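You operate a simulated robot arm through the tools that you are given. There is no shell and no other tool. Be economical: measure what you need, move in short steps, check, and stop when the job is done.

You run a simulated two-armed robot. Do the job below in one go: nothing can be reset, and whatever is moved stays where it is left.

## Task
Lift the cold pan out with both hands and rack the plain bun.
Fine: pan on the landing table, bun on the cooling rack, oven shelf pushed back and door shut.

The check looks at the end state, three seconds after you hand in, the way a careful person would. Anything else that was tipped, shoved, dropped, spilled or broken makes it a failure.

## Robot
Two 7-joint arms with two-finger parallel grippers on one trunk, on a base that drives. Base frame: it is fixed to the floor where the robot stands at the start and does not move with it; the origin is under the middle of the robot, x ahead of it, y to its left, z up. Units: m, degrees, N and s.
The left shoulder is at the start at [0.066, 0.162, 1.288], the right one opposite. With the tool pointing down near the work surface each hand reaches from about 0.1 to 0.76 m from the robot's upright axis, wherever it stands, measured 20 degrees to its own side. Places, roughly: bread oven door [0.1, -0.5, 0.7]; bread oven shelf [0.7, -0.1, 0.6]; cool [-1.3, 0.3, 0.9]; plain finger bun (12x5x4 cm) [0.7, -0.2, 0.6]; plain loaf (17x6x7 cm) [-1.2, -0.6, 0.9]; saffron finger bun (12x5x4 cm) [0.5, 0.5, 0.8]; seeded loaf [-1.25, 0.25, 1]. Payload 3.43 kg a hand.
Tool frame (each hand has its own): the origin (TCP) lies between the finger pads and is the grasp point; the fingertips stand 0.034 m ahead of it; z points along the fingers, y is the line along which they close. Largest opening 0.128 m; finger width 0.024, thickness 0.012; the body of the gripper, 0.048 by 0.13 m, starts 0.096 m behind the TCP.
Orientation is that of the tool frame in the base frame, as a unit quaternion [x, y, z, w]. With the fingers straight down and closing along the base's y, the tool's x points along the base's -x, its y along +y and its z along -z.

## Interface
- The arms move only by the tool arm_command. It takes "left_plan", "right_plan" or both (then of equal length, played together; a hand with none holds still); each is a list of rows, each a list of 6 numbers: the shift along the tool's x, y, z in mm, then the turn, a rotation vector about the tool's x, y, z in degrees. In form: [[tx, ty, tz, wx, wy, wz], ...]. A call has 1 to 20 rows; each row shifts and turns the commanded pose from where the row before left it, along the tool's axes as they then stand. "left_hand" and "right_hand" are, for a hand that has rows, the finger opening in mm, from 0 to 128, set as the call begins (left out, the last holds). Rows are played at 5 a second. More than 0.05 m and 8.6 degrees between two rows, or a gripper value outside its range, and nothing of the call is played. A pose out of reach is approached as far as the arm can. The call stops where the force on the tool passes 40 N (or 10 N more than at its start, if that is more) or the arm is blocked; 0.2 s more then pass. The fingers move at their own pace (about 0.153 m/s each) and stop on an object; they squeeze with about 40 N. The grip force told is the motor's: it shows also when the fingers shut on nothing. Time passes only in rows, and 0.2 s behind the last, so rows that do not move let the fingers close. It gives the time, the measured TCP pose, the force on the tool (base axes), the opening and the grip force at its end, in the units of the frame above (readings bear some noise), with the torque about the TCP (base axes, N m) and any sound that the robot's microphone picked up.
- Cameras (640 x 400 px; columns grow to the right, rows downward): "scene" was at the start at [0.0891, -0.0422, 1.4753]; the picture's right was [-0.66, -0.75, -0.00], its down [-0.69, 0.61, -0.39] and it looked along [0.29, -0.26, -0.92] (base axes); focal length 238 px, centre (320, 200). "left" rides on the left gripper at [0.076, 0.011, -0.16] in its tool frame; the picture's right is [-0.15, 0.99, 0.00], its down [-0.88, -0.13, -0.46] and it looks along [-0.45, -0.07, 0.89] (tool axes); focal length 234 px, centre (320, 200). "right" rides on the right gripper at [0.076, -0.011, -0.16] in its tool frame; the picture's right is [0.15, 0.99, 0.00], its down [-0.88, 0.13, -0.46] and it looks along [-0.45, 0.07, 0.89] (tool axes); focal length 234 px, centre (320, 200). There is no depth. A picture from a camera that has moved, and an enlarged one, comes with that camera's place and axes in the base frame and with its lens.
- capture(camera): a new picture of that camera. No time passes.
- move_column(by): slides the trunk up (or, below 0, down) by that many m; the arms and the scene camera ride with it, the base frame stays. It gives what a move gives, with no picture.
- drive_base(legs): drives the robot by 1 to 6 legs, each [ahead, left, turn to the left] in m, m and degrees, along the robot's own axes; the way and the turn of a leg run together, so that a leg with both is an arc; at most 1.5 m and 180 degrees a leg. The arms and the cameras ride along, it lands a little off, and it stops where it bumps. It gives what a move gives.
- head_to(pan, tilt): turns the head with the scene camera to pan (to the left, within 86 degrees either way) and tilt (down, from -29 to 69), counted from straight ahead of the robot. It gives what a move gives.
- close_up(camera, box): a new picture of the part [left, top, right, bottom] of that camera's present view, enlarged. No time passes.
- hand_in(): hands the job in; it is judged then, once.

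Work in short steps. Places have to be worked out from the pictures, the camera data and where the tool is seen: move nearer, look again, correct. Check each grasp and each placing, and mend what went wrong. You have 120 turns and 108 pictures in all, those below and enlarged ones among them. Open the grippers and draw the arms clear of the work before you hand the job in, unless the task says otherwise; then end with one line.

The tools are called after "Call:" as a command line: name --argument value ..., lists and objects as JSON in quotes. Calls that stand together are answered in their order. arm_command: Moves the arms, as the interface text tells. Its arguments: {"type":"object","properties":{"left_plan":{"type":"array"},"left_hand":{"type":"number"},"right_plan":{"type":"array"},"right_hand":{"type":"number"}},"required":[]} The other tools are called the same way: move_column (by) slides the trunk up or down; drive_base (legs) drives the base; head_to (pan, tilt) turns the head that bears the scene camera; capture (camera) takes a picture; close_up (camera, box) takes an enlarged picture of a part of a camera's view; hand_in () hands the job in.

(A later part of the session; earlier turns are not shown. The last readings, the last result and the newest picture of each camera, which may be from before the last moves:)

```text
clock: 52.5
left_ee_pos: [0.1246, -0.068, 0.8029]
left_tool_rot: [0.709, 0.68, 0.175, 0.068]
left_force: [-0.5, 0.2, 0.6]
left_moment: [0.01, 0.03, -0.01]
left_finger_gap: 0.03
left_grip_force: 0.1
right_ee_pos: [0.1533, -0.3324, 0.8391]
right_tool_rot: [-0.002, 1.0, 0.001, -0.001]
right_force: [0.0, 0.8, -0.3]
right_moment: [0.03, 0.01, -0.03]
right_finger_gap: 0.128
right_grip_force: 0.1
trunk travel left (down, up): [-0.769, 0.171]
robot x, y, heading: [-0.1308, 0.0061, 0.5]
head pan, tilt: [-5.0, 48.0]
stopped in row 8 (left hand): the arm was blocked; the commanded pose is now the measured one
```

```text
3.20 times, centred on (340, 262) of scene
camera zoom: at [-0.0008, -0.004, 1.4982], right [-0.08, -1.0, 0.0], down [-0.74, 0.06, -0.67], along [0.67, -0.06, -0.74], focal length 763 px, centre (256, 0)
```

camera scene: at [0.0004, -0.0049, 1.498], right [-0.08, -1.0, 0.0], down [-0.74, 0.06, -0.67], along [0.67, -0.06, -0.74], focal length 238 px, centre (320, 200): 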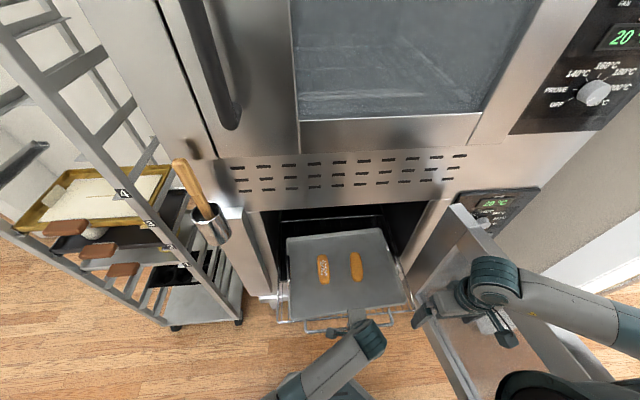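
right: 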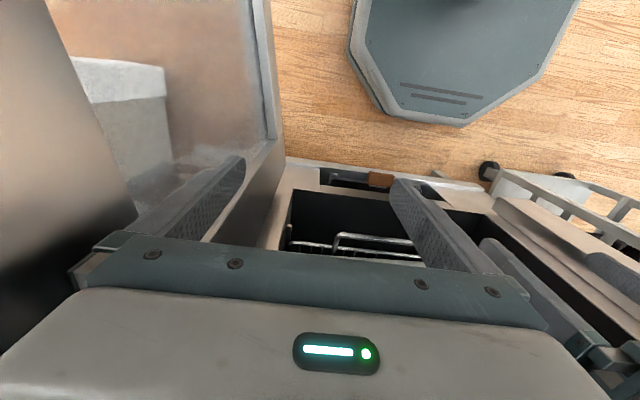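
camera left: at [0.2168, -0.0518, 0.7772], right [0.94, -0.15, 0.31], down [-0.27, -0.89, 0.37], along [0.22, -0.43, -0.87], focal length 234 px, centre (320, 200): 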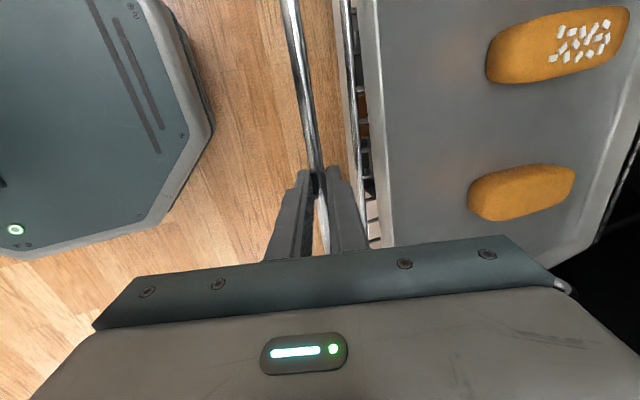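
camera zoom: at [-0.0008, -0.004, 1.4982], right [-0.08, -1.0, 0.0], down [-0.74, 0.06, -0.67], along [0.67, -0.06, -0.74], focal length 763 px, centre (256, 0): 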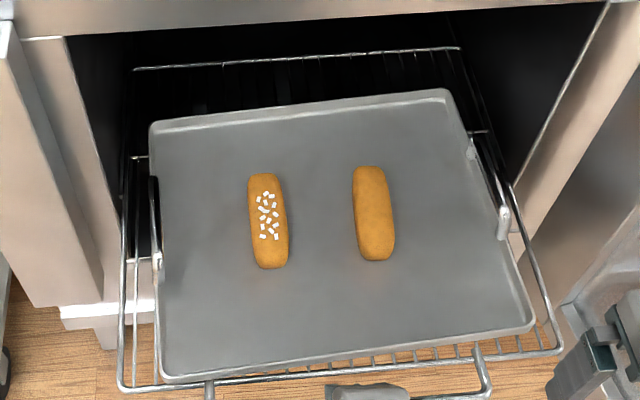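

The pan's handles lie at about left (0.42, 0.077), right (0.438, -0.335). I turn the left hand back to point straight down with closing along y.

Call:
arm_command --left_plan '[[25, 36, 17, 0, 0, 0], [25, 36, 17, 0, 0, 0], [0, 0, 0, 2.05, 0.8, -8.28], [0, 0, 0, 2.05, 0.8, -8.28], [0, 0, 0, 2.05, 0.8, -8.28], [0, 0, 0, 2.05, 0.8, -8.28], [0, 0, 0, 2.05, 0.8, -8.28], [0, 0, 0, 2.05, 0.8, -8.28], [0, 0, 0, 2.05, 0.8, -8.28], [0, 0, 0, 2.05, 0.8, -8.28], [0, 0, 0, 2.05, 0.8, -8.28], [0, 0, 0, 2.05, 0.8, -8.28], [0, 0, 0, 2.05, 0.8, -8.28]]' --left_hand 60

Call:
capture --camera "left"

Call:
capture --camera "right"

```text
clock: 54.1
left_ee_pos: [0.2091, 0.0567, 0.7717]
left_tool_rot: [0.443, 0.878, 0.18, 0.017]
left_force: [-0.6, 0.2, 0.1]
left_moment: [-0.04, 0.03, 0.01]
left_finger_gap: 0.0596
left_grip_force: 0.1
right_ee_pos: [0.1547, -0.3307, 0.8402]
right_tool_rot: [-0.002, 1.0, 0.0, 0.0]
right_force: [0.5, 0.0, 0.6]
right_moment: [0.0, 0.01, 0.0]
right_finger_gap: 0.1282
right_grip_force: 0.1
trunk travel left (down, up): [-0.769, 0.171]
robot x, y, heading: [-0.128, 0.0081, 0.4]
head pan, tilt: [-5.0, 48.0]
stopped in row 8 (left hand): the arm was blocked; the commanded pose is now the measured one
```

```text
77 pictures are left
camera left: at [0.1407, 0.0726, 0.9354], right [0.85, 0.42, 0.31], down [0.35, -0.9, 0.27], along [0.39, -0.12, -0.91], focal length 234 px, centre (320, 200)
```

left: 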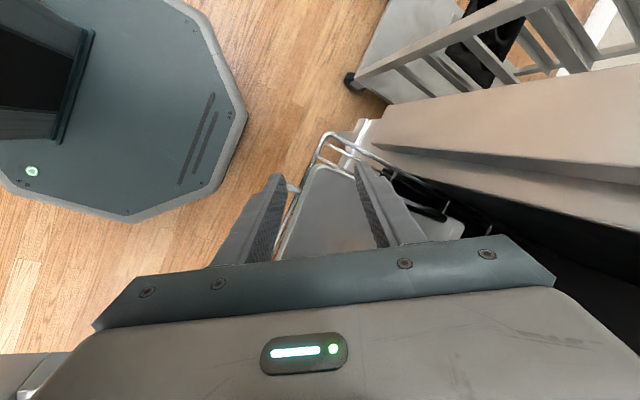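

```text
76 pictures are left
camera right: at [0.0779, -0.3434, 1.0003], right [-0.15, 0.99, 0.0], down [0.88, 0.13, 0.46], along [0.45, 0.07, -0.89], focal length 234 px, centre (320, 200)
```

right: 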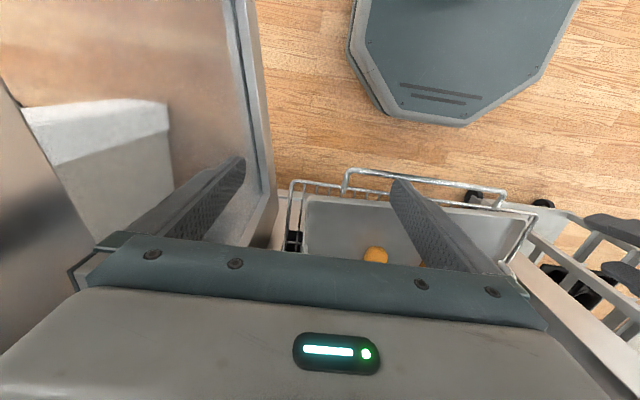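

The left arm got blocked midway; I check what it touches.

Call:
head_to --pan 20 --tilt 55

Call:
capture --camera "scene"

```text
clock: 55.0
left_ee_pos: [0.2092, 0.0561, 0.7731]
left_tool_rot: [0.443, 0.878, 0.179, 0.018]
left_force: [1.0, -0.6, 0.6]
left_moment: [-0.01, 0.0, -0.02]
left_finger_gap: 0.0603
left_grip_force: 0.1
right_ee_pos: [0.154, -0.3322, 0.8399]
right_tool_rot: [-0.003, 1.0, 0.0, 0.001]
right_force: [-0.8, 0.1, 0.3]
right_moment: [0.03, -0.01, 0.01]
right_finger_gap: 0.1281
right_grip_force: 0.0
trunk travel left (down, up): [-0.769, 0.171]
robot x, y, heading: [-0.1289, 0.0101, 0.2]
head pan, tilt: [20.0, 55.0]
```

```text
75 pictures are left
camera scene: at [-0.0122, 0.0276, 1.489], right [0.34, -0.94, 0.0], down [-0.77, -0.28, -0.57], along [0.54, 0.2, -0.82], focal length 238 px, centre (320, 200)
```

scene: 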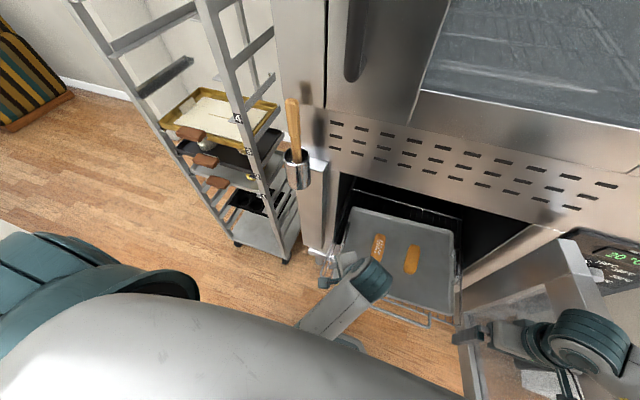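

No contact; it is a joint limit with the arm folded. I extend the hand forward over the pan (z≈0.82) and finish the rotation there.

Call:
arm_command --left_plan '[[-12, 33, -3, 0, 0, 0], [-12, 33, -3, 0, 0, 0], [-12, 33, -3, 0, 0, 0], [-12, 33, -3, 0, 0, 0], [0, 0, 0, 3.06, 0.29, -7.57], [0, 0, 0, 3.06, 0.29, -7.57], [0, 0, 0, 3.06, 0.29, -7.57], [0, 0, 0, 3.06, 0.29, -7.57], [0, 0, 0, 3.06, 0.29, -7.57], [0, 0, 0, 3.06, 0.29, -7.57], [0, 0, 0, 3.06, 0.29, -7.57]]'

Call:
capture --camera "left"

```text
clock: 56.2
left_ee_pos: [0.3285, 0.1692, 0.7952]
left_tool_rot: [0.401, 0.886, 0.232, -0.025]
left_force: [-0.4, -0.2, -0.5]
left_moment: [-0.02, -0.02, -0.03]
left_finger_gap: 0.06
left_grip_force: 0.0
right_ee_pos: [0.1534, -0.3318, 0.8405]
right_tool_rot: [-0.003, 1.0, -0.001, 0.0]
right_force: [-0.3, -0.2, -0.5]
right_moment: [-0.01, -0.06, -0.02]
right_finger_gap: 0.1279
right_grip_force: 0.2
trunk travel left (down, up): [-0.769, 0.171]
robot x, y, heading: [-0.1278, 0.0057, 0.2]
head pan, tilt: [20.0, 55.0]
stopped in row 5 (left hand): the arm was blocked; the commanded pose is now the measured one
```

```text
74 pictures are left
camera left: at [0.264, 0.1577, 0.9598], right [0.81, 0.46, 0.35], down [0.44, -0.89, 0.15], along [0.38, 0.03, -0.92], focal length 234 px, centre (320, 200)
```

left: 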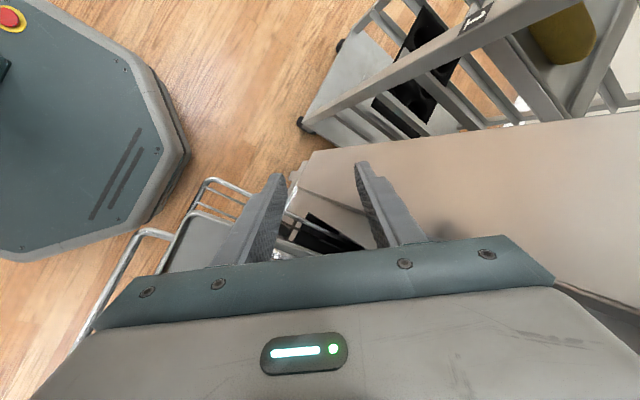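

The arm drifts near a joint limit. I bring the hand back toward the robot's midline, where the wrist has freedom, and rotate there.

Call:
arm_command --left_plan '[[-15.7, -32, -24.9, 0, 0, 0], [-15.7, -32, -24.9, 0, 0, 0], [-15.7, -32, -24.9, 0, 0, 0], [-15.7, -32, -24.9, 0, 0, 0], [-15.7, -32, -24.9, 0, 0, 0]]'

Call:
capture --camera "scene"

```text
clock: 56.9
left_ee_pos: [0.3009, 0.1685, 0.7929]
left_tool_rot: [0.392, 0.863, 0.313, -0.056]
left_force: [-0.3, 0.6, 0.4]
left_moment: [0.02, 0.01, -0.01]
left_finger_gap: 0.06
left_grip_force: 0.1
right_ee_pos: [0.1531, -0.332, 0.8407]
right_tool_rot: [-0.004, 1.0, 0.001, 0.0]
right_force: [-0.3, -0.2, -0.8]
right_moment: [0.0, 0.02, 0.0]
right_finger_gap: 0.1281
right_grip_force: 0.1
trunk travel left (down, up): [-0.769, 0.171]
robot x, y, heading: [-0.1295, 0.0033, 0.3]
head pan, tilt: [20.0, 55.0]
stopped in row 3 (left hand): the arm was blocked; the commanded pose is now the measured one
```

```text
73 pictures are left
camera scene: at [-0.0125, 0.0274, 1.4891], right [0.35, -0.94, 0.0], down [-0.77, -0.28, -0.57], along [0.54, 0.2, -0.82], focal length 238 px, centre (320, 200)
```

scene: 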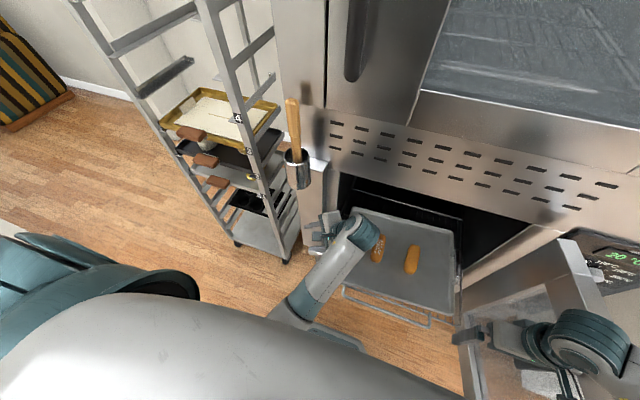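

The elbow seems folded against the trunk. I move the hand up, forward and inward to unfold it.

Call:
arm_command --left_plan '[[-16, 10.6, -25.4, 0, 0, 0], [-16, 10.6, -25.4, 0, 0, 0], [-16, 10.6, -25.4, 0, 0, 0], [-16, 10.6, -25.4, 0, 0, 0]]'

Call:
head_to --pan 50 --tilt 67

Call:
capture --camera "scene"

```text
clock: 57.6
left_ee_pos: [0.3298, 0.2077, 0.8178]
left_tool_rot: [0.382, 0.835, 0.383, -0.101]
left_force: [-0.3, -0.4, 0.0]
left_moment: [-0.01, 0.0, -0.01]
left_finger_gap: 0.06
left_grip_force: 0.1
right_ee_pos: [0.1546, -0.3319, 0.8401]
right_tool_rot: [-0.002, 1.0, 0.0, 0.0]
right_force: [0.1, 1.1, 0.3]
right_moment: [0.04, 0.03, 0.02]
right_finger_gap: 0.1279
right_grip_force: 0.0
trunk travel left (down, up): [-0.769, 0.171]
robot x, y, heading: [-0.1343, 0.0044, 0.3]
head pan, tilt: [20.0, 55.0]
stopped in row 3 (left hand): the arm was blocked; the commanded pose is now the measured one
```

```text
clock: 58.6
left_ee_pos: [0.3288, 0.208, 0.8187]
left_tool_rot: [0.382, 0.835, 0.383, -0.101]
left_force: [0.5, 0.0, 0.3]
left_moment: [0.0, 0.01, 0.0]
left_finger_gap: 0.0602
left_grip_force: 0.0
right_ee_pos: [0.1528, -0.3318, 0.8406]
right_tool_rot: [-0.003, 1.0, 0.001, 0.0]
right_force: [-0.5, -0.1, -1.0]
right_moment: [-0.03, -0.01, -0.04]
right_finger_gap: 0.1279
right_grip_force: 0.0
trunk travel left (down, up): [-0.769, 0.171]
robot x, y, heading: [-0.1285, 0.0031, 0.2]
head pan, tilt: [50.0, 67.0]
```

```text
72 pictures are left
camera scene: at [-0.0425, 0.0475, 1.4753], right [0.77, -0.64, 0.0], down [-0.59, -0.71, -0.39], along [0.25, 0.3, -0.92], focal length 238 px, centre (320, 200)
```

scene: 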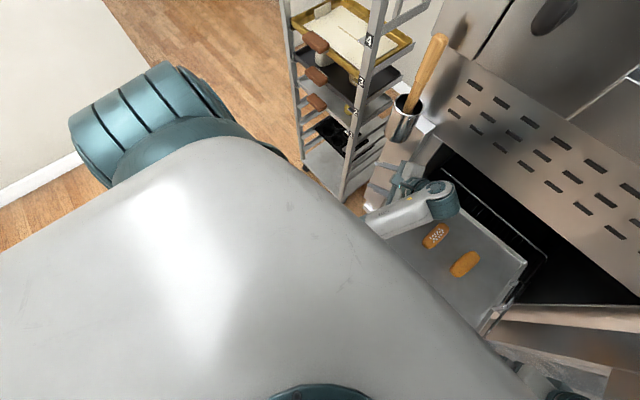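

The solver is stuck in a folded elbow posture. I back off 0.35 m to have room, then extend the arm forward to unfold it.

Call:
drive_base --legs '[[-0.35, 0, 0]]'

Call:
head_to --pan 20 --tilt 60

Call:
arm_command --left_plan '[[-20, 22, 20, 0, 0, 0], [-20, 22, 20, 0, 0, 0], [-20, 22, 20, 0, 0, 0]]'

Call:
capture --camera "scene"

```text
clock: 60.9
left_ee_pos: [-0.0222, 0.2066, 0.8183]
left_tool_rot: [0.382, 0.835, 0.383, -0.101]
left_force: [0.4, 0.7, 0.2]
left_moment: [0.02, 0.01, 0.0]
left_finger_gap: 0.0602
left_grip_force: 0.1
right_ee_pos: [-0.1965, -0.333, 0.8412]
right_tool_rot: [-0.002, 1.0, 0.0, 0.0]
right_force: [-0.2, 0.9, -0.9]
right_moment: [-0.05, -0.03, 0.01]
right_finger_gap: 0.1277
right_grip_force: 0.2
trunk travel left (down, up): [-0.769, 0.171]
robot x, y, heading: [-0.4817, 0.0042, 0.2]
head pan, tilt: [50.0, 67.0]
```

```text
clock: 61.8
left_ee_pos: [-0.0229, 0.2057, 0.818]
left_tool_rot: [0.382, 0.835, 0.383, -0.101]
left_force: [-0.5, -0.5, -1.0]
left_moment: [0.01, 0.01, 0.04]
left_finger_gap: 0.0598
left_grip_force: 0.2
right_ee_pos: [-0.1977, -0.3339, 0.8391]
right_tool_rot: [-0.002, 1.0, 0.0, 0.001]
right_force: [0.4, -0.5, -0.1]
right_moment: [0.0, 0.01, 0.01]
right_finger_gap: 0.1278
right_grip_force: 0.1
trunk travel left (down, up): [-0.769, 0.171]
robot x, y, heading: [-0.4817, 0.0082, 0.3]
head pan, tilt: [20.0, 60.0]
```

```text
clock: 62.6
left_ee_pos: [0.0712, 0.2491, 0.7825]
left_tool_rot: [0.382, 0.834, 0.385, -0.105]
left_force: [-0.2, 0.4, -0.5]
left_moment: [0.04, 0.0, 0.01]
left_finger_gap: 0.0599
left_grip_force: 0.1
right_ee_pos: [-0.197, -0.3339, 0.8392]
right_tool_rot: [-0.004, 1.0, 0.0, -0.001]
right_force: [-0.5, 0.2, 0.1]
right_moment: [0.02, 0.01, -0.01]
right_finger_gap: 0.1281
right_grip_force: 0.2
trunk travel left (down, up): [-0.769, 0.171]
robot x, y, heading: [-0.481, 0.0056, 0.1]
head pan, tilt: [20.0, 60.0]
```

```text
71 pictures are left
camera scene: at [-0.3671, 0.0248, 1.4829], right [0.35, -0.94, 0.0], down [-0.81, -0.3, -0.5], along [0.47, 0.17, -0.87], focal length 238 px, centre (320, 200)
```

scene: 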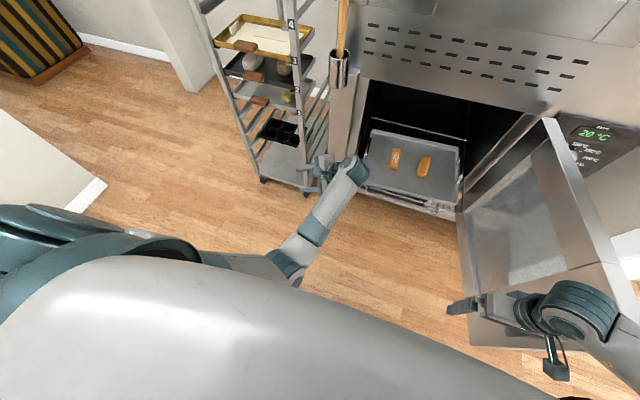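

It moves freely now. I rotate to straight down here.

Call:
arm_command --left_plan '[[0, 0, 0, 5.83, -1.6, -5.79], [0, 0, 0, 5.83, -1.6, -5.79], [0, 0, 0, 5.83, -1.6, -5.79], [0, 0, 0, 5.83, -1.6, -5.79], [0, 0, 0, 5.83, -1.6, -5.79], [0, 0, 0, 5.83, -1.6, -5.79], [0, 0, 0, 5.83, -1.6, -5.79], [0, 0, 0, 5.83, -1.6, -5.79]]'

Call:
capture --camera "scene"

```text
clock: 64.6
left_ee_pos: [0.0708, 0.3148, 0.7906]
left_tool_rot: [-0.02, 0.999, 0.048, 0.003]
left_force: [-0.5, 0.3, 0.1]
left_moment: [0.04, 0.0, -0.01]
left_finger_gap: 0.0599
left_grip_force: 0.0
right_ee_pos: [-0.1968, -0.3343, 0.8399]
right_tool_rot: [-0.002, 1.0, 0.001, 0.0]
right_force: [0.0, -0.3, 0.8]
right_moment: [0.0, -0.04, 0.01]
right_finger_gap: 0.1282
right_grip_force: 0.0
trunk travel left (down, up): [-0.769, 0.171]
robot x, y, heading: [-0.4835, 0.0054, 0.4]
head pan, tilt: [20.0, 60.0]
stopped in row 8 (left hand): the arm was blocked; the commanded pose is now the measured one
```

```text
70 pictures are left
camera scene: at [-0.3682, 0.0244, 1.483], right [0.35, -0.94, 0.0], down [-0.81, -0.3, -0.5], along [0.47, 0.17, -0.87], focal length 238 px, centre (320, 200)
```

scene: 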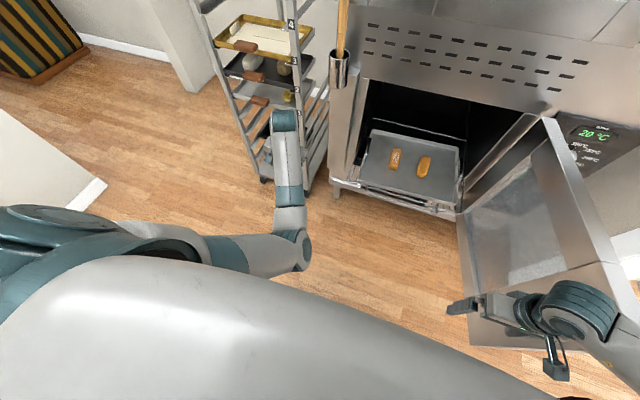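

Nearly straight down now. I shift it to the right in line with the handle and extend a bit.

Call:
arm_command --left_plan '[[0, -30, -8, 2.7, 0.2, 1.2], [0, -30, -8, 2.7, 0.1, 1.2], [0, -40, 0, 0, 0, 0], [-10, -40, 0, 0, 0, 0], [-20, -40, 0, 0, 0, 0], [-20, -40, 0, 0, 0, 0]]'

Call:
capture --camera "scene"

```text
clock: 65.7
left_ee_pos: [0.0976, 0.2762, 0.8124]
left_tool_rot: [-0.033, 0.997, 0.071, 0.014]
left_force: [0.4, -0.9, 0.0]
left_moment: [0.01, 0.0, -0.02]
left_finger_gap: 0.06
left_grip_force: 0.1
right_ee_pos: [-0.1975, -0.3321, 0.84]
right_tool_rot: [-0.003, 1.0, 0.001, 0.0]
right_force: [0.0, 0.2, -0.8]
right_moment: [0.03, 0.02, 0.01]
right_finger_gap: 0.1283
right_grip_force: 0.0
trunk travel left (down, up): [-0.769, 0.171]
robot x, y, heading: [-0.4801, 0.0091, 0.1]
head pan, tilt: [20.0, 60.0]
stopped in row 5 (left hand): the arm was blocked; the commanded pose is now the measured one
```

```text
69 pictures are left
camera scene: at [-0.3678, 0.0244, 1.4829], right [0.35, -0.94, 0.0], down [-0.81, -0.3, -0.5], along [0.47, 0.17, -0.87], focal length 238 px, centre (320, 200)
```

scene: 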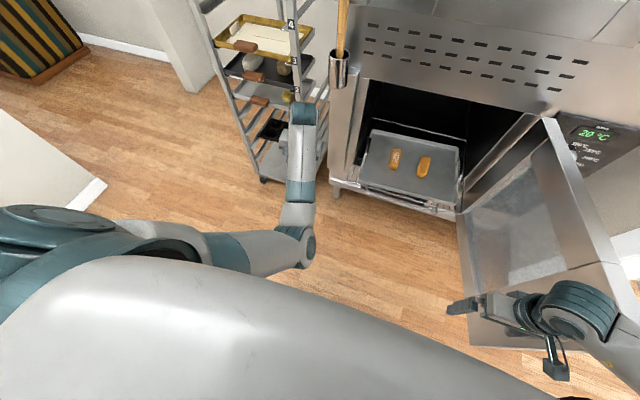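

The elbow-low posture limits the wrist. I swing the hand out to the left, to carry the elbow outward, and then come back in.

Call:
arm_command --left_plan '[[15, 38, -8, 0, 0, 0], [20, 38, -8, 0, 0, 0], [20, 38, -8, 0, 0, 0], [20, 38, -8, 0, 0, 0], [20, 38, -8, 0, 0, 0], [20, 38, -8, 0, 0, 0], [20, 38, -8, 0, 0, 0], [20, 38, -8, 0, 0, 0]]'

Call:
head_to --pan 45 --tilt 45

Call:
capture --camera "scene"

```text
clock: 67.5
left_ee_pos: [-0.079, 0.5574, 0.9115]
left_tool_rot: [-0.03, 0.997, 0.069, 0.013]
left_force: [0.4, 0.3, -0.7]
left_moment: [-0.01, -0.02, 0.0]
left_finger_gap: 0.0597
left_grip_force: 0.1
right_ee_pos: [-0.1984, -0.3316, 0.84]
right_tool_rot: [-0.002, 1.0, 0.0, 0.0]
right_force: [-0.2, 0.5, -0.4]
right_moment: [-0.05, 0.01, 0.03]
right_finger_gap: 0.1279
right_grip_force: 0.1
trunk travel left (down, up): [-0.769, 0.171]
robot x, y, heading: [-0.4836, 0.0036, 0.0]
head pan, tilt: [20.0, 60.0]
```

```text
clock: 68.4
left_ee_pos: [-0.0784, 0.5563, 0.9118]
left_tool_rot: [-0.031, 0.997, 0.07, 0.012]
left_force: [0.5, -0.4, 0.4]
left_moment: [-0.02, 0.02, 0.03]
left_finger_gap: 0.0601
left_grip_force: 0.1
right_ee_pos: [-0.1982, -0.3339, 0.8402]
right_tool_rot: [-0.003, 1.0, 0.0, -0.001]
right_force: [0.6, -0.4, 0.0]
right_moment: [0.04, -0.04, 0.03]
right_finger_gap: 0.1278
right_grip_force: 0.1
trunk travel left (down, up): [-0.769, 0.171]
robot x, y, heading: [-0.4832, 0.0023, 0.2]
head pan, tilt: [45.0, 45.0]
```

```text
68 pictures are left
camera scene: at [-0.3735, 0.0593, 1.5024], right [0.71, -0.71, 0.0], down [-0.5, -0.5, -0.71], along [0.5, 0.5, -0.71], focal length 238 px, centre (320, 200)
```

scene: 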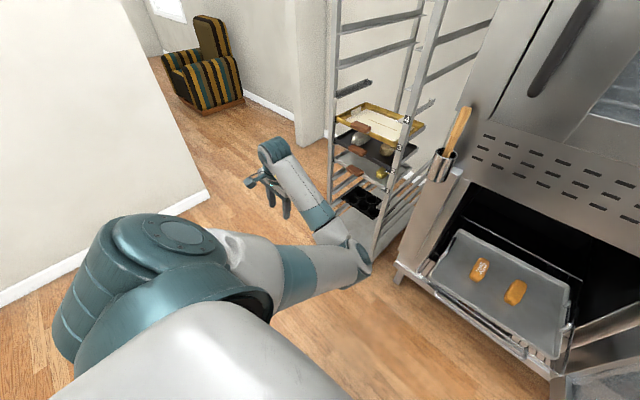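

The elbow bends the wrong way. I back up a little more, straighten the arm fully forward so the elbow can pass through straight, then draw it in toward the midline.

Call:
drive_base --legs '[[-0.12, 0, 0]]'

Call:
arm_command --left_plan '[[-38, -25, -3, 0, 0, 0], [-38, -25, -3, 0, 0, 0], [-38, -25, -3, 0, 0, 0], [-38, -25, -3, 0, 0, 0], [-38, -25, -3, 0, 0, 0], [-38, -25, -3, 0, 0, 0], [-38, -25, -3, 0, 0, 0], [-38, -25, -3, 0, 0, 0], [-38, -25, -3, 0, 0, 0], [-38, -25, -3, 0, 0, 0]]'

Call:
capture --camera "scene"

```text
clock: 69.6
left_ee_pos: [-0.1984, 0.5566, 0.9115]
left_tool_rot: [-0.032, 0.997, 0.069, 0.013]
left_force: [-0.5, -0.1, -0.7]
left_moment: [0.0, 0.0, 0.01]
left_finger_gap: 0.0601
left_grip_force: 0.1
right_ee_pos: [-0.3157, -0.3326, 0.8385]
right_tool_rot: [-0.003, 1.0, 0.0, 0.0]
right_force: [0.9, 0.0, -0.2]
right_moment: [0.0, -0.01, 0.0]
right_finger_gap: 0.1282
right_grip_force: 0.0
trunk travel left (down, up): [-0.769, 0.171]
robot x, y, heading: [-0.6022, 0.0042, 0.1]
head pan, tilt: [45.0, 45.0]
```

```text
clock: 71.8
left_ee_pos: [0.1971, 0.3286, 0.9179]
left_tool_rot: [-0.032, 0.997, 0.07, 0.014]
left_force: [-0.2, 0.1, -0.7]
left_moment: [0.07, 0.0, 0.0]
left_finger_gap: 0.0602
left_grip_force: 0.0
right_ee_pos: [-0.3157, -0.3328, 0.8411]
right_tool_rot: [-0.003, 1.0, 0.0, 0.0]
right_force: [0.6, 0.0, 0.1]
right_moment: [-0.01, 0.04, 0.02]
right_finger_gap: 0.1281
right_grip_force: 0.1
trunk travel left (down, up): [-0.769, 0.171]
robot x, y, heading: [-0.5964, 0.0003, 0.1]
head pan, tilt: [45.0, 45.0]
```

```text
67 pictures are left
camera scene: at [-0.4918, 0.0589, 1.5023], right [0.71, -0.7, 0.0], down [-0.5, -0.5, -0.71], along [0.5, 0.5, -0.71], focal length 238 px, centre (320, 200)
```

scene: 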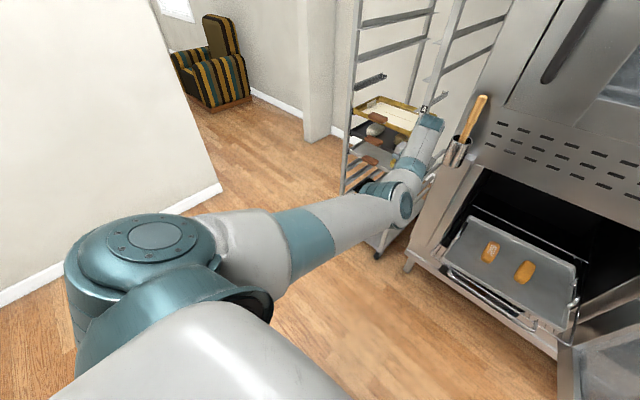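

Arm almost straight. Now I sweep it right while stretched.

Call:
arm_command --left_plan '[[-12, -40, 0, 0, 0, 0], [-12, -40, 0, 0, 0, 0], [-12, -40, 0, 0, 0, 0], [-6, -40, 0, 0, 0, 0], [0, -40, 0, 0, 0, 0], [0, -40, 0, 0, 0, 0], [0, -40, 0, 0, 0, 0]]'

Call:
head_to --pan 15 --tilt 50

Call:
capture --camera "scene"

```text
clock: 73.4
left_ee_pos: [0.194, 0.0666, 0.8928]
left_tool_rot: [-0.031, 0.997, 0.069, 0.013]
left_force: [0.4, -0.5, -0.1]
left_moment: [-0.02, 0.01, 0.04]
left_finger_gap: 0.0601
left_grip_force: 0.0
left hand out of reach, approached as far as the arm can: row 3, 4, 5, 6, 7
right_ee_pos: [-0.3163, -0.3344, 0.8395]
right_tool_rot: [-0.003, 1.0, 0.0, 0.0]
right_force: [0.5, 0.6, 0.3]
right_moment: [0.01, 0.0, -0.03]
right_finger_gap: 0.1278
right_grip_force: 0.0
trunk travel left (down, up): [-0.769, 0.171]
robot x, y, heading: [-0.6004, 0.0041, 0.2]
head pan, tilt: [45.0, 45.0]
```

```text
clock: 74.3
left_ee_pos: [0.1942, 0.0698, 0.8929]
left_tool_rot: [-0.031, 0.997, 0.07, 0.013]
left_force: [-0.2, -0.3, -0.5]
left_moment: [0.0, -0.01, 0.01]
left_finger_gap: 0.0597
left_grip_force: 0.1
right_ee_pos: [-0.3159, -0.3321, 0.8401]
right_tool_rot: [-0.002, 1.0, -0.001, 0.0]
right_force: [0.0, 0.2, -1.1]
right_moment: [-0.02, -0.03, -0.02]
right_finger_gap: 0.1281
right_grip_force: 0.0
trunk travel left (down, up): [-0.769, 0.171]
robot x, y, heading: [-0.5976, 0.0042, 0.3]
head pan, tilt: [15.0, 50.0]
```

```text
66 pictures are left
camera scene: at [-0.4756, 0.0214, 1.4955], right [0.26, -0.96, 0.0], down [-0.74, -0.2, -0.64], along [0.62, 0.17, -0.77], focal length 238 px, centre (320, 200)
```

scene: 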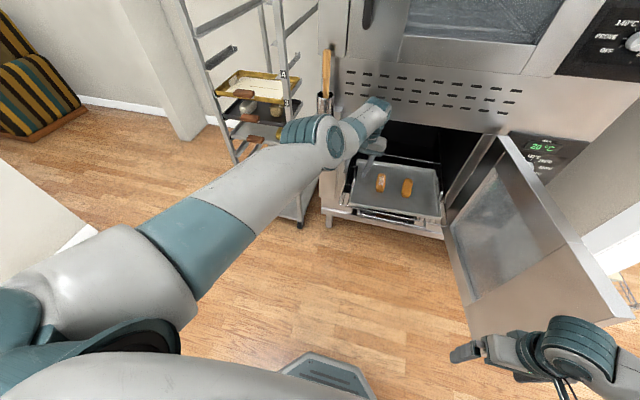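

Now the elbow bends outward. I retract toward the midline and see if it keeps that posture.

Call:
arm_command --left_plan '[[40, -5, 5, 0, 0, 0], [40, -5, 5, 0, 0, 0], [40, -5, 5, 0, 0, 0], [40, -5, 5, 0, 0, 0], [40, -5, 5, 0, 0, 0], [40, -5, 5, 0, 0, 0], [40, -5, 5, 2.7, 0, 1.1], [30, -5, 5, 2.7, 0, 1.1]]'

Call:
capture --camera "scene"

```text
clock: 76.2
left_ee_pos: [0.1193, -0.0441, 0.7652]
left_tool_rot: [-0.011, 1.0, 0.023, 0.012]
left_force: [-0.4, 0.5, 0.2]
left_moment: [0.02, -0.04, 0.0]
left_finger_gap: 0.06
left_grip_force: 0.0
left hand out of reach, approached as far as the arm can: row 1, 2, 3, 4, 5, 6, 7, 8
right_ee_pos: [-0.316, -0.3336, 0.8402]
right_tool_rot: [-0.003, 1.0, 0.0, 0.0]
right_force: [0.2, -0.1, -0.9]
right_moment: [0.01, 0.0, -0.03]
right_finger_gap: 0.1281
right_grip_force: 0.0
trunk travel left (down, up): [-0.769, 0.171]
robot x, y, heading: [-0.6018, 0.0043, 0.1]
head pan, tilt: [15.0, 50.0]
```

```text
65 pictures are left
camera scene: at [-0.4755, 0.0213, 1.4956], right [0.26, -0.96, 0.0], down [-0.74, -0.2, -0.64], along [0.62, 0.17, -0.77], focal length 238 px, centre (320, 200)
```

scene: 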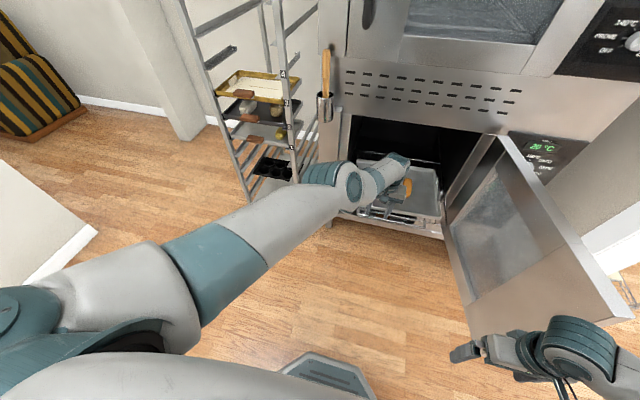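

The stretched arm is at its singular line and bends slowly; I let it settle with still rows.

Call:
arm_command --left_plan '[[0, 0, 0, 0, 0, 0], [0, 0, 0, 0, 0, 0], [0, 0, 0, 0, 0, 0], [0, 0, 0, 0, 0, 0]]'

```text
clock: 77.2
left_ee_pos: [0.119, -0.0435, 0.765]
left_tool_rot: [-0.012, 1.0, 0.023, 0.013]
left_force: [0.7, -0.5, 0.3]
left_moment: [-0.01, 0.01, 0.01]
left_finger_gap: 0.0601
left_grip_force: 0.1
right_ee_pos: [-0.3158, -0.3326, 0.8407]
right_tool_rot: [-0.002, 1.0, 0.0, 0.0]
right_force: [0.5, 0.2, -0.2]
right_moment: [-0.03, -0.01, 0.03]
right_finger_gap: 0.1281
right_grip_force: 0.0
trunk travel left (down, up): [-0.769, 0.171]
robot x, y, heading: [-0.5998, 0.0014, 0.3]
head pan, tilt: [15.0, 50.0]
```

Call:
arm_command --left_plan '[[20, 10, -20, 0, 0, 0], [20, 10, -20, 0, 0, 0], [20, 10, -20, 0, 0, 0], [30, 0, -10, 0, 0, 0], [30, 0, 0, 0, 0, 0]]'

Call:
capture --camera "scene"

```text
clock: 78.3
left_ee_pos: [0.1231, -0.0425, 0.773]
left_tool_rot: [-0.012, 1.0, 0.023, 0.013]
left_force: [-0.6, 0.1, -0.4]
left_moment: [0.0, 0.04, 0.0]
left_finger_gap: 0.0599
left_grip_force: 0.2
left hand out of reach, approached as far as the arm can: row 1, 2, 3, 4, 5
right_ee_pos: [-0.3163, -0.3325, 0.8405]
right_tool_rot: [-0.003, 1.0, 0.0, -0.001]
right_force: [-0.7, -0.3, 0.7]
right_moment: [0.04, 0.04, 0.01]
right_finger_gap: 0.1281
right_grip_force: 0.1
trunk travel left (down, up): [-0.769, 0.171]
robot x, y, heading: [-0.6004, 0.0054, 0.0]
head pan, tilt: [15.0, 50.0]
```

```text
64 pictures are left
camera scene: at [-0.4753, 0.0215, 1.4955], right [0.26, -0.96, 0.0], down [-0.74, -0.2, -0.64], along [0.62, 0.17, -0.77], focal length 238 px, centre (320, 200)
```

scene: 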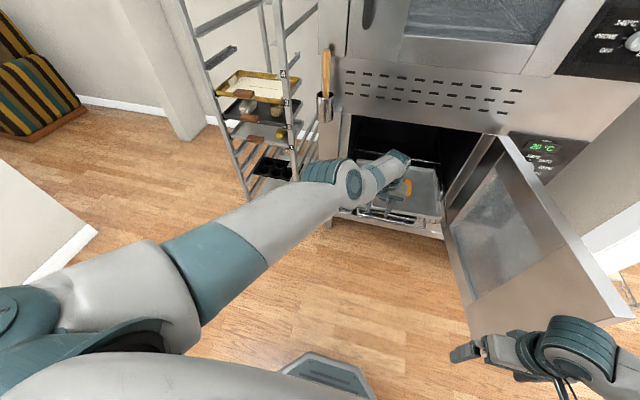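

The arm is at a straight-elbow singularity. I roll the hand about the arm's axis there to swing the elbow plane outward, then bend.

Call:
arm_command --left_plan '[[0, 0, 0, -8, 0, 0], [0, 0, 0, -8, 0, 0], [0, 0, 0, -8, 0, 0], [0, 0, 0, -8, 0, 0], [0, 0, 0, -8, 0, 0], [0, 0, 0, -8, 0, 0], [0, 0, 0, -8, 0, 0], [0, 0, 0, -8, 0, 0]]'

Call:
capture --camera "scene"

```text
clock: 80.2
left_ee_pos: [0.0726, 0.1273, 0.8105]
left_tool_rot: [-0.015, 0.879, 0.476, 0.008]
left_force: [0.1, -0.3, 0.2]
left_moment: [-0.01, -0.02, -0.01]
left_finger_gap: 0.0603
left_grip_force: 0.0
left hand out of reach, approached as far as the arm can: row 1, 2, 3, 4, 5, 6, 7, 8
right_ee_pos: [-0.3154, -0.333, 0.8404]
right_tool_rot: [-0.002, 1.0, 0.001, 0.0]
right_force: [0.6, -0.2, -0.1]
right_moment: [0.0, -0.05, 0.01]
right_finger_gap: 0.1279
right_grip_force: 0.1
trunk travel left (down, up): [-0.769, 0.171]
robot x, y, heading: [-0.6003, 0.0029, 0.2]
head pan, tilt: [15.0, 50.0]
```

```text
63 pictures are left
camera scene: at [-0.476, 0.0211, 1.4956], right [0.26, -0.96, 0.0], down [-0.74, -0.2, -0.64], along [0.62, 0.17, -0.77], focal length 238 px, centre (320, 200)
```

scene: 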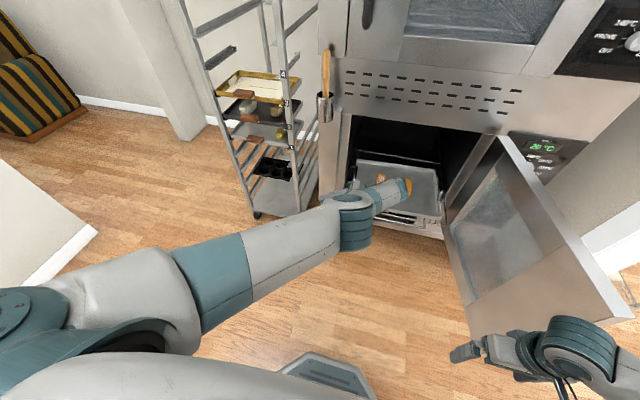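

The elbow's finned side now faces right, so that was the wrong way. I roll back, beyond zero slightly, and then retract with an inward move.

Call:
arm_command --left_plan '[[0, 0, 0, 8, 0, 0], [0, 0, 0, 8, 0, 0], [0, 0, 0, 8, 0, 0], [0, 0, 0, 8, 0, 0], [0, 0, 0, 8, 0, 0], [0, 0, 0, 8, 0, 0], [0, 0, 0, 8, 0, 0], [0, 0, 0, 8, 0, 0], [0, 0, 0, 8, 0, 0], [0, 0, 0, 8, 0, 0], [0, 0, 0, 8, 0, 0]]'

Call:
capture --camera "scene"

```text
clock: 82.5
left_ee_pos: [0.1759, 0.0865, 0.7635]
left_tool_rot: [-0.004, 0.973, -0.228, 0.017]
left_force: [-0.1, 0.4, 0.5]
left_moment: [-0.02, -0.02, 0.02]
left_finger_gap: 0.06
left_grip_force: 0.1
left hand out of reach, approached as far as the arm can: row 1, 2, 3, 4, 5, 6, 7, 8, 9
right_ee_pos: [-0.3161, -0.3322, 0.8399]
right_tool_rot: [-0.003, 1.0, 0.0, 0.0]
right_force: [0.0, -0.2, 0.5]
right_moment: [0.0, 0.03, 0.04]
right_finger_gap: 0.128
right_grip_force: 0.1
trunk travel left (down, up): [-0.769, 0.171]
robot x, y, heading: [-0.6037, 0.0057, 0.1]
head pan, tilt: [15.0, 50.0]
```

```text
62 pictures are left
camera scene: at [-0.4753, 0.0227, 1.4955], right [0.26, -0.96, 0.0], down [-0.74, -0.2, -0.64], along [0.62, 0.17, -0.77], focal length 238 px, centre (320, 200)
```

scene: 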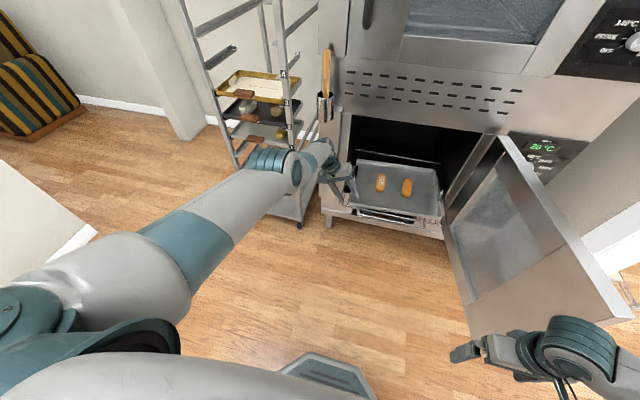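

The elbow is now on the left and no longer out of reach. I retract along tool x.

Call:
arm_command --left_plan '[[30, 0, 0, 0, 0, 0], [40, 0, 0, 0, 0, 0], [40, 0, 0, 0, 0, 0], [40, 0, 0, 0, 0, 0], [40, 0, 0, 0, 0, 0]]'

Call:
capture --camera "scene"

```text
clock: 83.8
left_ee_pos: [0.1284, 0.0724, 0.681]
left_tool_rot: [-0.005, 0.974, -0.227, 0.016]
left_force: [0.4, -0.4, 0.0]
left_moment: [-0.02, 0.0, 0.02]
left_finger_gap: 0.0599
left_grip_force: 0.0
left hand out of reach, approached as far as the arm can: row 1, 2, 3, 4, 5
right_ee_pos: [-0.3172, -0.3329, 0.8398]
right_tool_rot: [-0.002, 1.0, 0.0, 0.0]
right_force: [-0.4, -0.1, -0.3]
right_moment: [0.0, 0.01, 0.01]
right_finger_gap: 0.128
right_grip_force: 0.1
trunk travel left (down, up): [-0.769, 0.171]
robot x, y, heading: [-0.6002, 0.0075, 0.3]
head pan, tilt: [15.0, 50.0]
```

```text
61 pictures are left
camera scene: at [-0.4755, 0.0214, 1.4956], right [0.26, -0.96, 0.0], down [-0.74, -0.2, -0.64], along [0.62, 0.17, -0.77], focal length 238 px, centre (320, 200)
```

scene: 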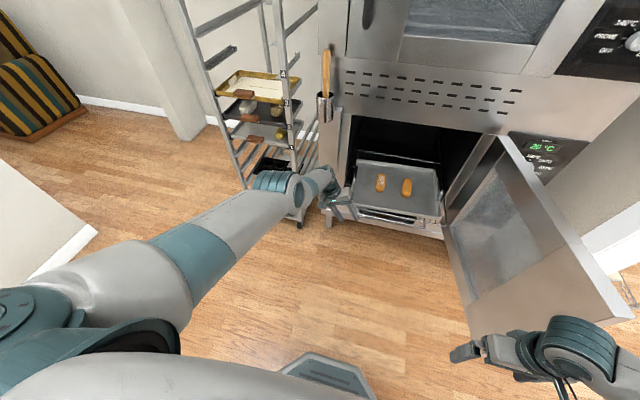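

Big radial steps fail at the straight elbow; I try small ones.

Call:
arm_command --left_plan '[[4, 3, -4, 0, 0, 0], [4, 3, -4, 0, 0, 0], [4, 3, -4, 0, 0, 0], [4, 3, -4, 0, 0, 0], [4, 3, -4, 0, 0, 0], [4, 3, -4, 0, 0, 0], [4, 3, -4, 0, 0, 0], [4, 3, -4, 0, 0, 0], [4, 3, -4, 0, 0, 0], [4, 3, -4, 0, 0, 0], [6, 0, -4, 0, 0, 0], [6, 0, -4, 0, 0, 0], [6, 0, -4, 0, 0, 0], [6, 0, -4, 0, 0, 0], [6, 0, -4, 0, 0, 0], [6, 0, -4, 0, 0, 0], [6, 0, -4, 0, 0, 0], [6, 0, -4, 0, 0, 0], [6, 0, -4, 0, 0, 0], [6, 0, -4, 0, 0, 0]]'

```text
clock: 88.0
left_ee_pos: [0.1294, 0.1152, 0.6766]
left_tool_rot: [-0.006, 0.974, -0.226, 0.017]
left_force: [0.3, -0.4, 0.7]
left_moment: [0.02, 0.01, 0.04]
left_finger_gap: 0.0598
left_grip_force: 0.0
left hand out of reach, approached as far as the arm can: row 1, 2, 3, 4, 5, 6, 7, 8, 9, 10, 11, 12, 13, 14, 15, 16, 17, 18, 19, 20
right_ee_pos: [-0.3166, -0.3326, 0.84]
right_tool_rot: [-0.003, 1.0, 0.0, 0.0]
right_force: [-0.1, 0.3, 1.7]
right_moment: [-0.01, -0.01, 0.03]
right_finger_gap: 0.1278
right_grip_force: 0.1
trunk travel left (down, up): [-0.769, 0.171]
robot x, y, heading: [-0.6019, 0.0045, 0.2]
head pan, tilt: [15.0, 50.0]
```

The elbow seems hyperextended here, and the wrist flipped. I roll back toward the other side while retracting, then I will use the hand yawed by 180° (equally good for the handle).

Call:
arm_command --left_plan '[[5, 0, 0, -8, 0, 0], [5, 0, 0, -8, 0, 0], [5, 0, 0, -8, 0, 0], [5, 0, 0, -8, 0, 0], [5, 0, 0, -8, 0, 0], [10, 0, 0, -8, 0, 0], [10, 0, 0, -8, 0, 0], [10, 0, -5, -8, 0, 0], [15, 0, -15, 0, 0, 0], [15, 0, -15, 0, 0, 0], [15, 0, -15, 0, 0, 0], [15, 0, -15, 0, 0, 0], [15, 0, -15, 0, 0, 0]]'

Call:
capture --camera "scene"

```text
clock: 91.0
left_ee_pos: [0.0063, 0.1128, 0.7641]
left_tool_rot: [-0.035, 0.94, 0.339, 0.028]
left_force: [-0.3, 0.7, 0.2]
left_moment: [0.02, -0.01, 0.0]
left_finger_gap: 0.06
left_grip_force: 0.0
left hand out of reach, approached as far as the arm can: row 1, 2, 5, 6, 7, 8
right_ee_pos: [-0.3159, -0.3321, 0.8409]
right_tool_rot: [-0.003, 1.0, 0.001, 0.0]
right_force: [-0.5, 0.2, 0.3]
right_moment: [-0.01, 0.0, 0.0]
right_finger_gap: 0.128
right_grip_force: 0.1
trunk travel left (down, up): [-0.769, 0.171]
robot x, y, heading: [-0.6004, 0.0045, -0.0]
head pan, tilt: [15.0, 50.0]
stopped in row 13 (left hand): the arm was blocked; the commanded pose is now the measured one
```

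```text
60 pictures are left
camera scene: at [-0.4751, 0.0216, 1.4955], right [0.26, -0.96, 0.0], down [-0.74, -0.2, -0.64], along [0.62, 0.17, -0.77], focal length 238 px, centre (320, 200)
```

scene: 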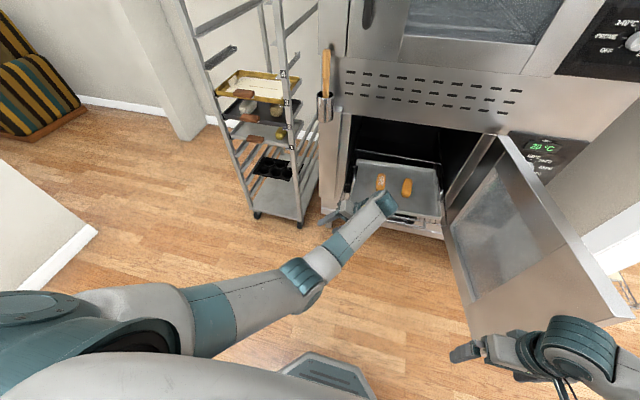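

The arm is properly bent now. I rotate the hand positively toward the yaw-180 downward pose.

Call:
arm_command --left_plan '[[0, 0, 0, 0.24, -2.9, 8.0], [0, 0, 0, 0.24, -2.9, 8.0], [0, 0, 0, 0.24, -2.9, 8.0], [0, 0, 0, 0.24, -2.9, 8.0], [0, 0, 0, 0.24, -2.9, 8.0], [0, 0, 0, 0.24, -2.9, 8.0], [0, 0, 0, 0.24, -2.9, 8.0], [0, 0, 0, 0.24, -2.9, 8.0], [0, 0, 0, 0.24, -2.9, 8.0], [0, 0, 0, 0.24, -2.9, 8.0], [0, 0, 0, 0.24, -2.9, 8.0], [0, 0, 0, 0.24, -2.9, 8.0]]'

Call:
capture --camera "scene"

```text
clock: 93.5
left_ee_pos: [0.0063, 0.1078, 0.7638]
left_tool_rot: [0.757, 0.615, 0.219, 0.021]
left_force: [-0.5, 0.1, 1.0]
left_moment: [0.02, -0.02, 0.02]
left_finger_gap: 0.06
left_grip_force: 0.0
right_ee_pos: [-0.3161, -0.3326, 0.8399]
right_tool_rot: [-0.003, 1.0, 0.001, -0.001]
right_force: [-1.1, 0.1, -0.1]
right_moment: [-0.02, 0.0, -0.02]
right_finger_gap: 0.1278
right_grip_force: 0.1
trunk travel left (down, up): [-0.769, 0.171]
robot x, y, heading: [-0.5982, 0.0022, 0.1]
head pan, tilt: [15.0, 50.0]
```

```text
59 pictures are left
camera scene: at [-0.4753, 0.0222, 1.4955], right [0.26, -0.96, 0.0], down [-0.74, -0.2, -0.64], along [0.62, 0.17, -0.77], focal length 238 px, centre (320, 200)
```

scene: 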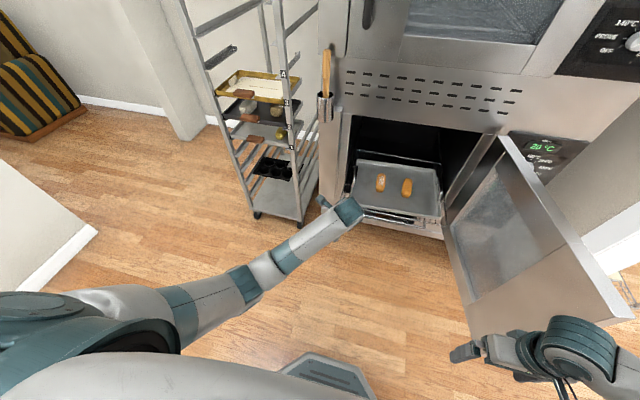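

That works smoothly. I complete the rotation.

Call:
arm_command --left_plan '[[0, 0, 0, 0.26, -2.74, 7.68], [0, 0, 0, 0.26, -2.74, 7.68], [0, 0, 0, 0.26, -2.74, 7.68], [0, 0, 0, 0.26, -2.74, 7.68], [0, 0, 0, 0.26, -2.74, 7.68], [0, 0, 0, 0.26, -2.74, 7.68], [0, 0, 0, 0.26, -2.74, 7.68], [0, 0, 0, 0.26, -2.74, 7.68], [0, 0, 0, 0.26, -2.74, 7.68], [0, 0, 0, 0.26, -2.74, 7.68]]'

Call:
capture --camera "scene"

```text
clock: 95.8
left_ee_pos: [0.0055, 0.1091, 0.7643]
left_tool_rot: [1.0, -0.001, 0.0, -0.001]
left_force: [0.5, -0.3, -0.6]
left_moment: [-0.01, -0.01, -0.04]
left_finger_gap: 0.0601
left_grip_force: 0.1
right_ee_pos: [-0.3169, -0.3335, 0.8397]
right_tool_rot: [-0.003, 1.0, 0.0, 0.0]
right_force: [-0.3, 0.0, -0.7]
right_moment: [0.0, -0.02, 0.02]
right_finger_gap: 0.1281
right_grip_force: 0.1
trunk travel left (down, up): [-0.769, 0.171]
robot x, y, heading: [-0.5969, 0.003, 0.1]
head pan, tilt: [15.0, 50.0]
```

```text
58 pictures are left
camera scene: at [-0.4752, 0.0214, 1.4955], right [0.26, -0.96, 0.0], down [-0.74, -0.2, -0.64], along [0.62, 0.17, -0.77], focal length 238 px, centre (320, 200)
```

scene: 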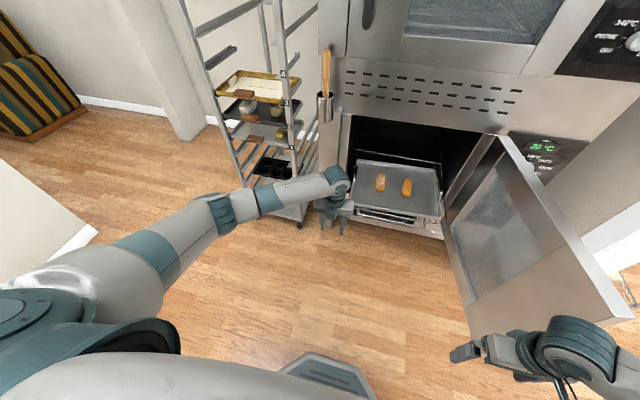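

The left hand is now exactly straight down (yaw 180°) with the elbow out. I retract it 12 cm and drive forward to x≈-0.2.

Call:
arm_command --left_plan '[[-40, 0, 0, 0, 0, 0], [-40, 0, 0, 0, 0, 0], [-40, 0, -20, 0, 0, 0]]' --left_hand 70

Call:
drive_base --legs '[[0.4, 0, 0]]'

Call:
capture --camera "left"

Call:
capture --camera "right"

```text
clock: 96.5
left_ee_pos: [-0.114, 0.1091, 0.784]
left_tool_rot: [1.0, 0.0, 0.001, -0.001]
left_force: [0.7, -1.0, 0.4]
left_moment: [0.01, 0.0, -0.01]
left_finger_gap: 0.07
left_grip_force: 0.0
right_ee_pos: [-0.317, -0.3325, 0.8404]
right_tool_rot: [-0.003, 1.0, 0.0, 0.0]
right_force: [-0.8, -1.2, -0.3]
right_moment: [-0.02, 0.01, 0.02]
right_finger_gap: 0.1279
right_grip_force: 0.1
trunk travel left (down, up): [-0.769, 0.171]
robot x, y, heading: [-0.6014, 0.0038, 0.1]
head pan, tilt: [15.0, 50.0]
```

```text
clock: 99.0
left_ee_pos: [0.2865, 0.111, 0.7831]
left_tool_rot: [1.0, 0.001, 0.001, 0.0]
left_force: [0.5, 0.8, 0.9]
left_moment: [-0.02, -0.02, -0.01]
left_finger_gap: 0.0699
left_grip_force: 0.1
right_ee_pos: [0.0834, -0.3302, 0.8393]
right_tool_rot: [-0.003, 1.0, 0.0, 0.0]
right_force: [0.7, 0.1, -1.1]
right_moment: [0.01, 0.01, 0.0]
right_finger_gap: 0.128
right_grip_force: 0.1
trunk travel left (down, up): [-0.769, 0.171]
robot x, y, heading: [-0.1999, 0.0043, 0.2]
head pan, tilt: [15.0, 50.0]
```

```text
57 pictures are left
camera left: at [0.3619, 0.0993, 0.9438], right [-0.14, -0.99, 0.0], down [-0.88, 0.13, 0.45], along [-0.45, 0.07, -0.89], focal length 234 px, centre (320, 200)
```

left: 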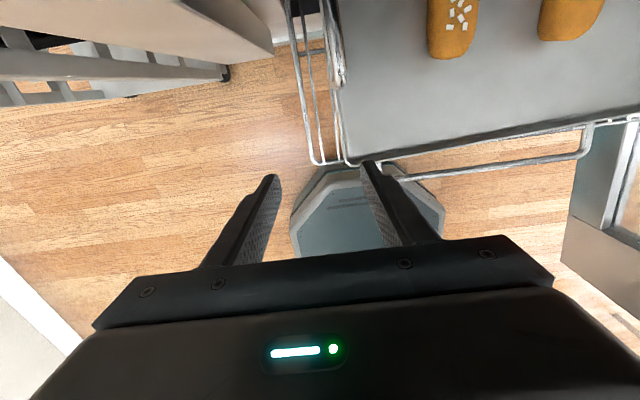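

```text
56 pictures are left
camera right: at [0.0085, -0.3429, 1.0002], right [-0.15, 0.99, 0.0], down [0.88, 0.14, 0.46], along [0.45, 0.07, -0.89], focal length 234 px, centre (320, 200)
```

right: 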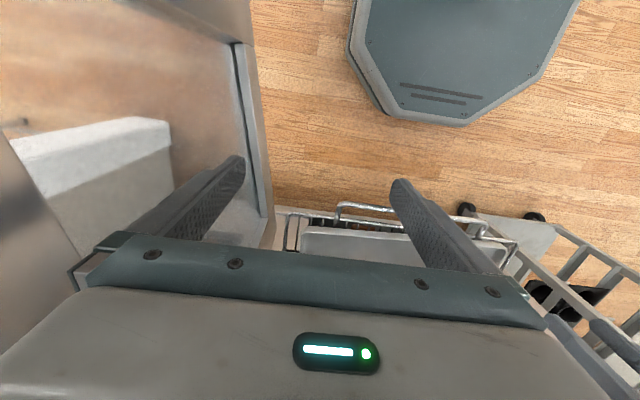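

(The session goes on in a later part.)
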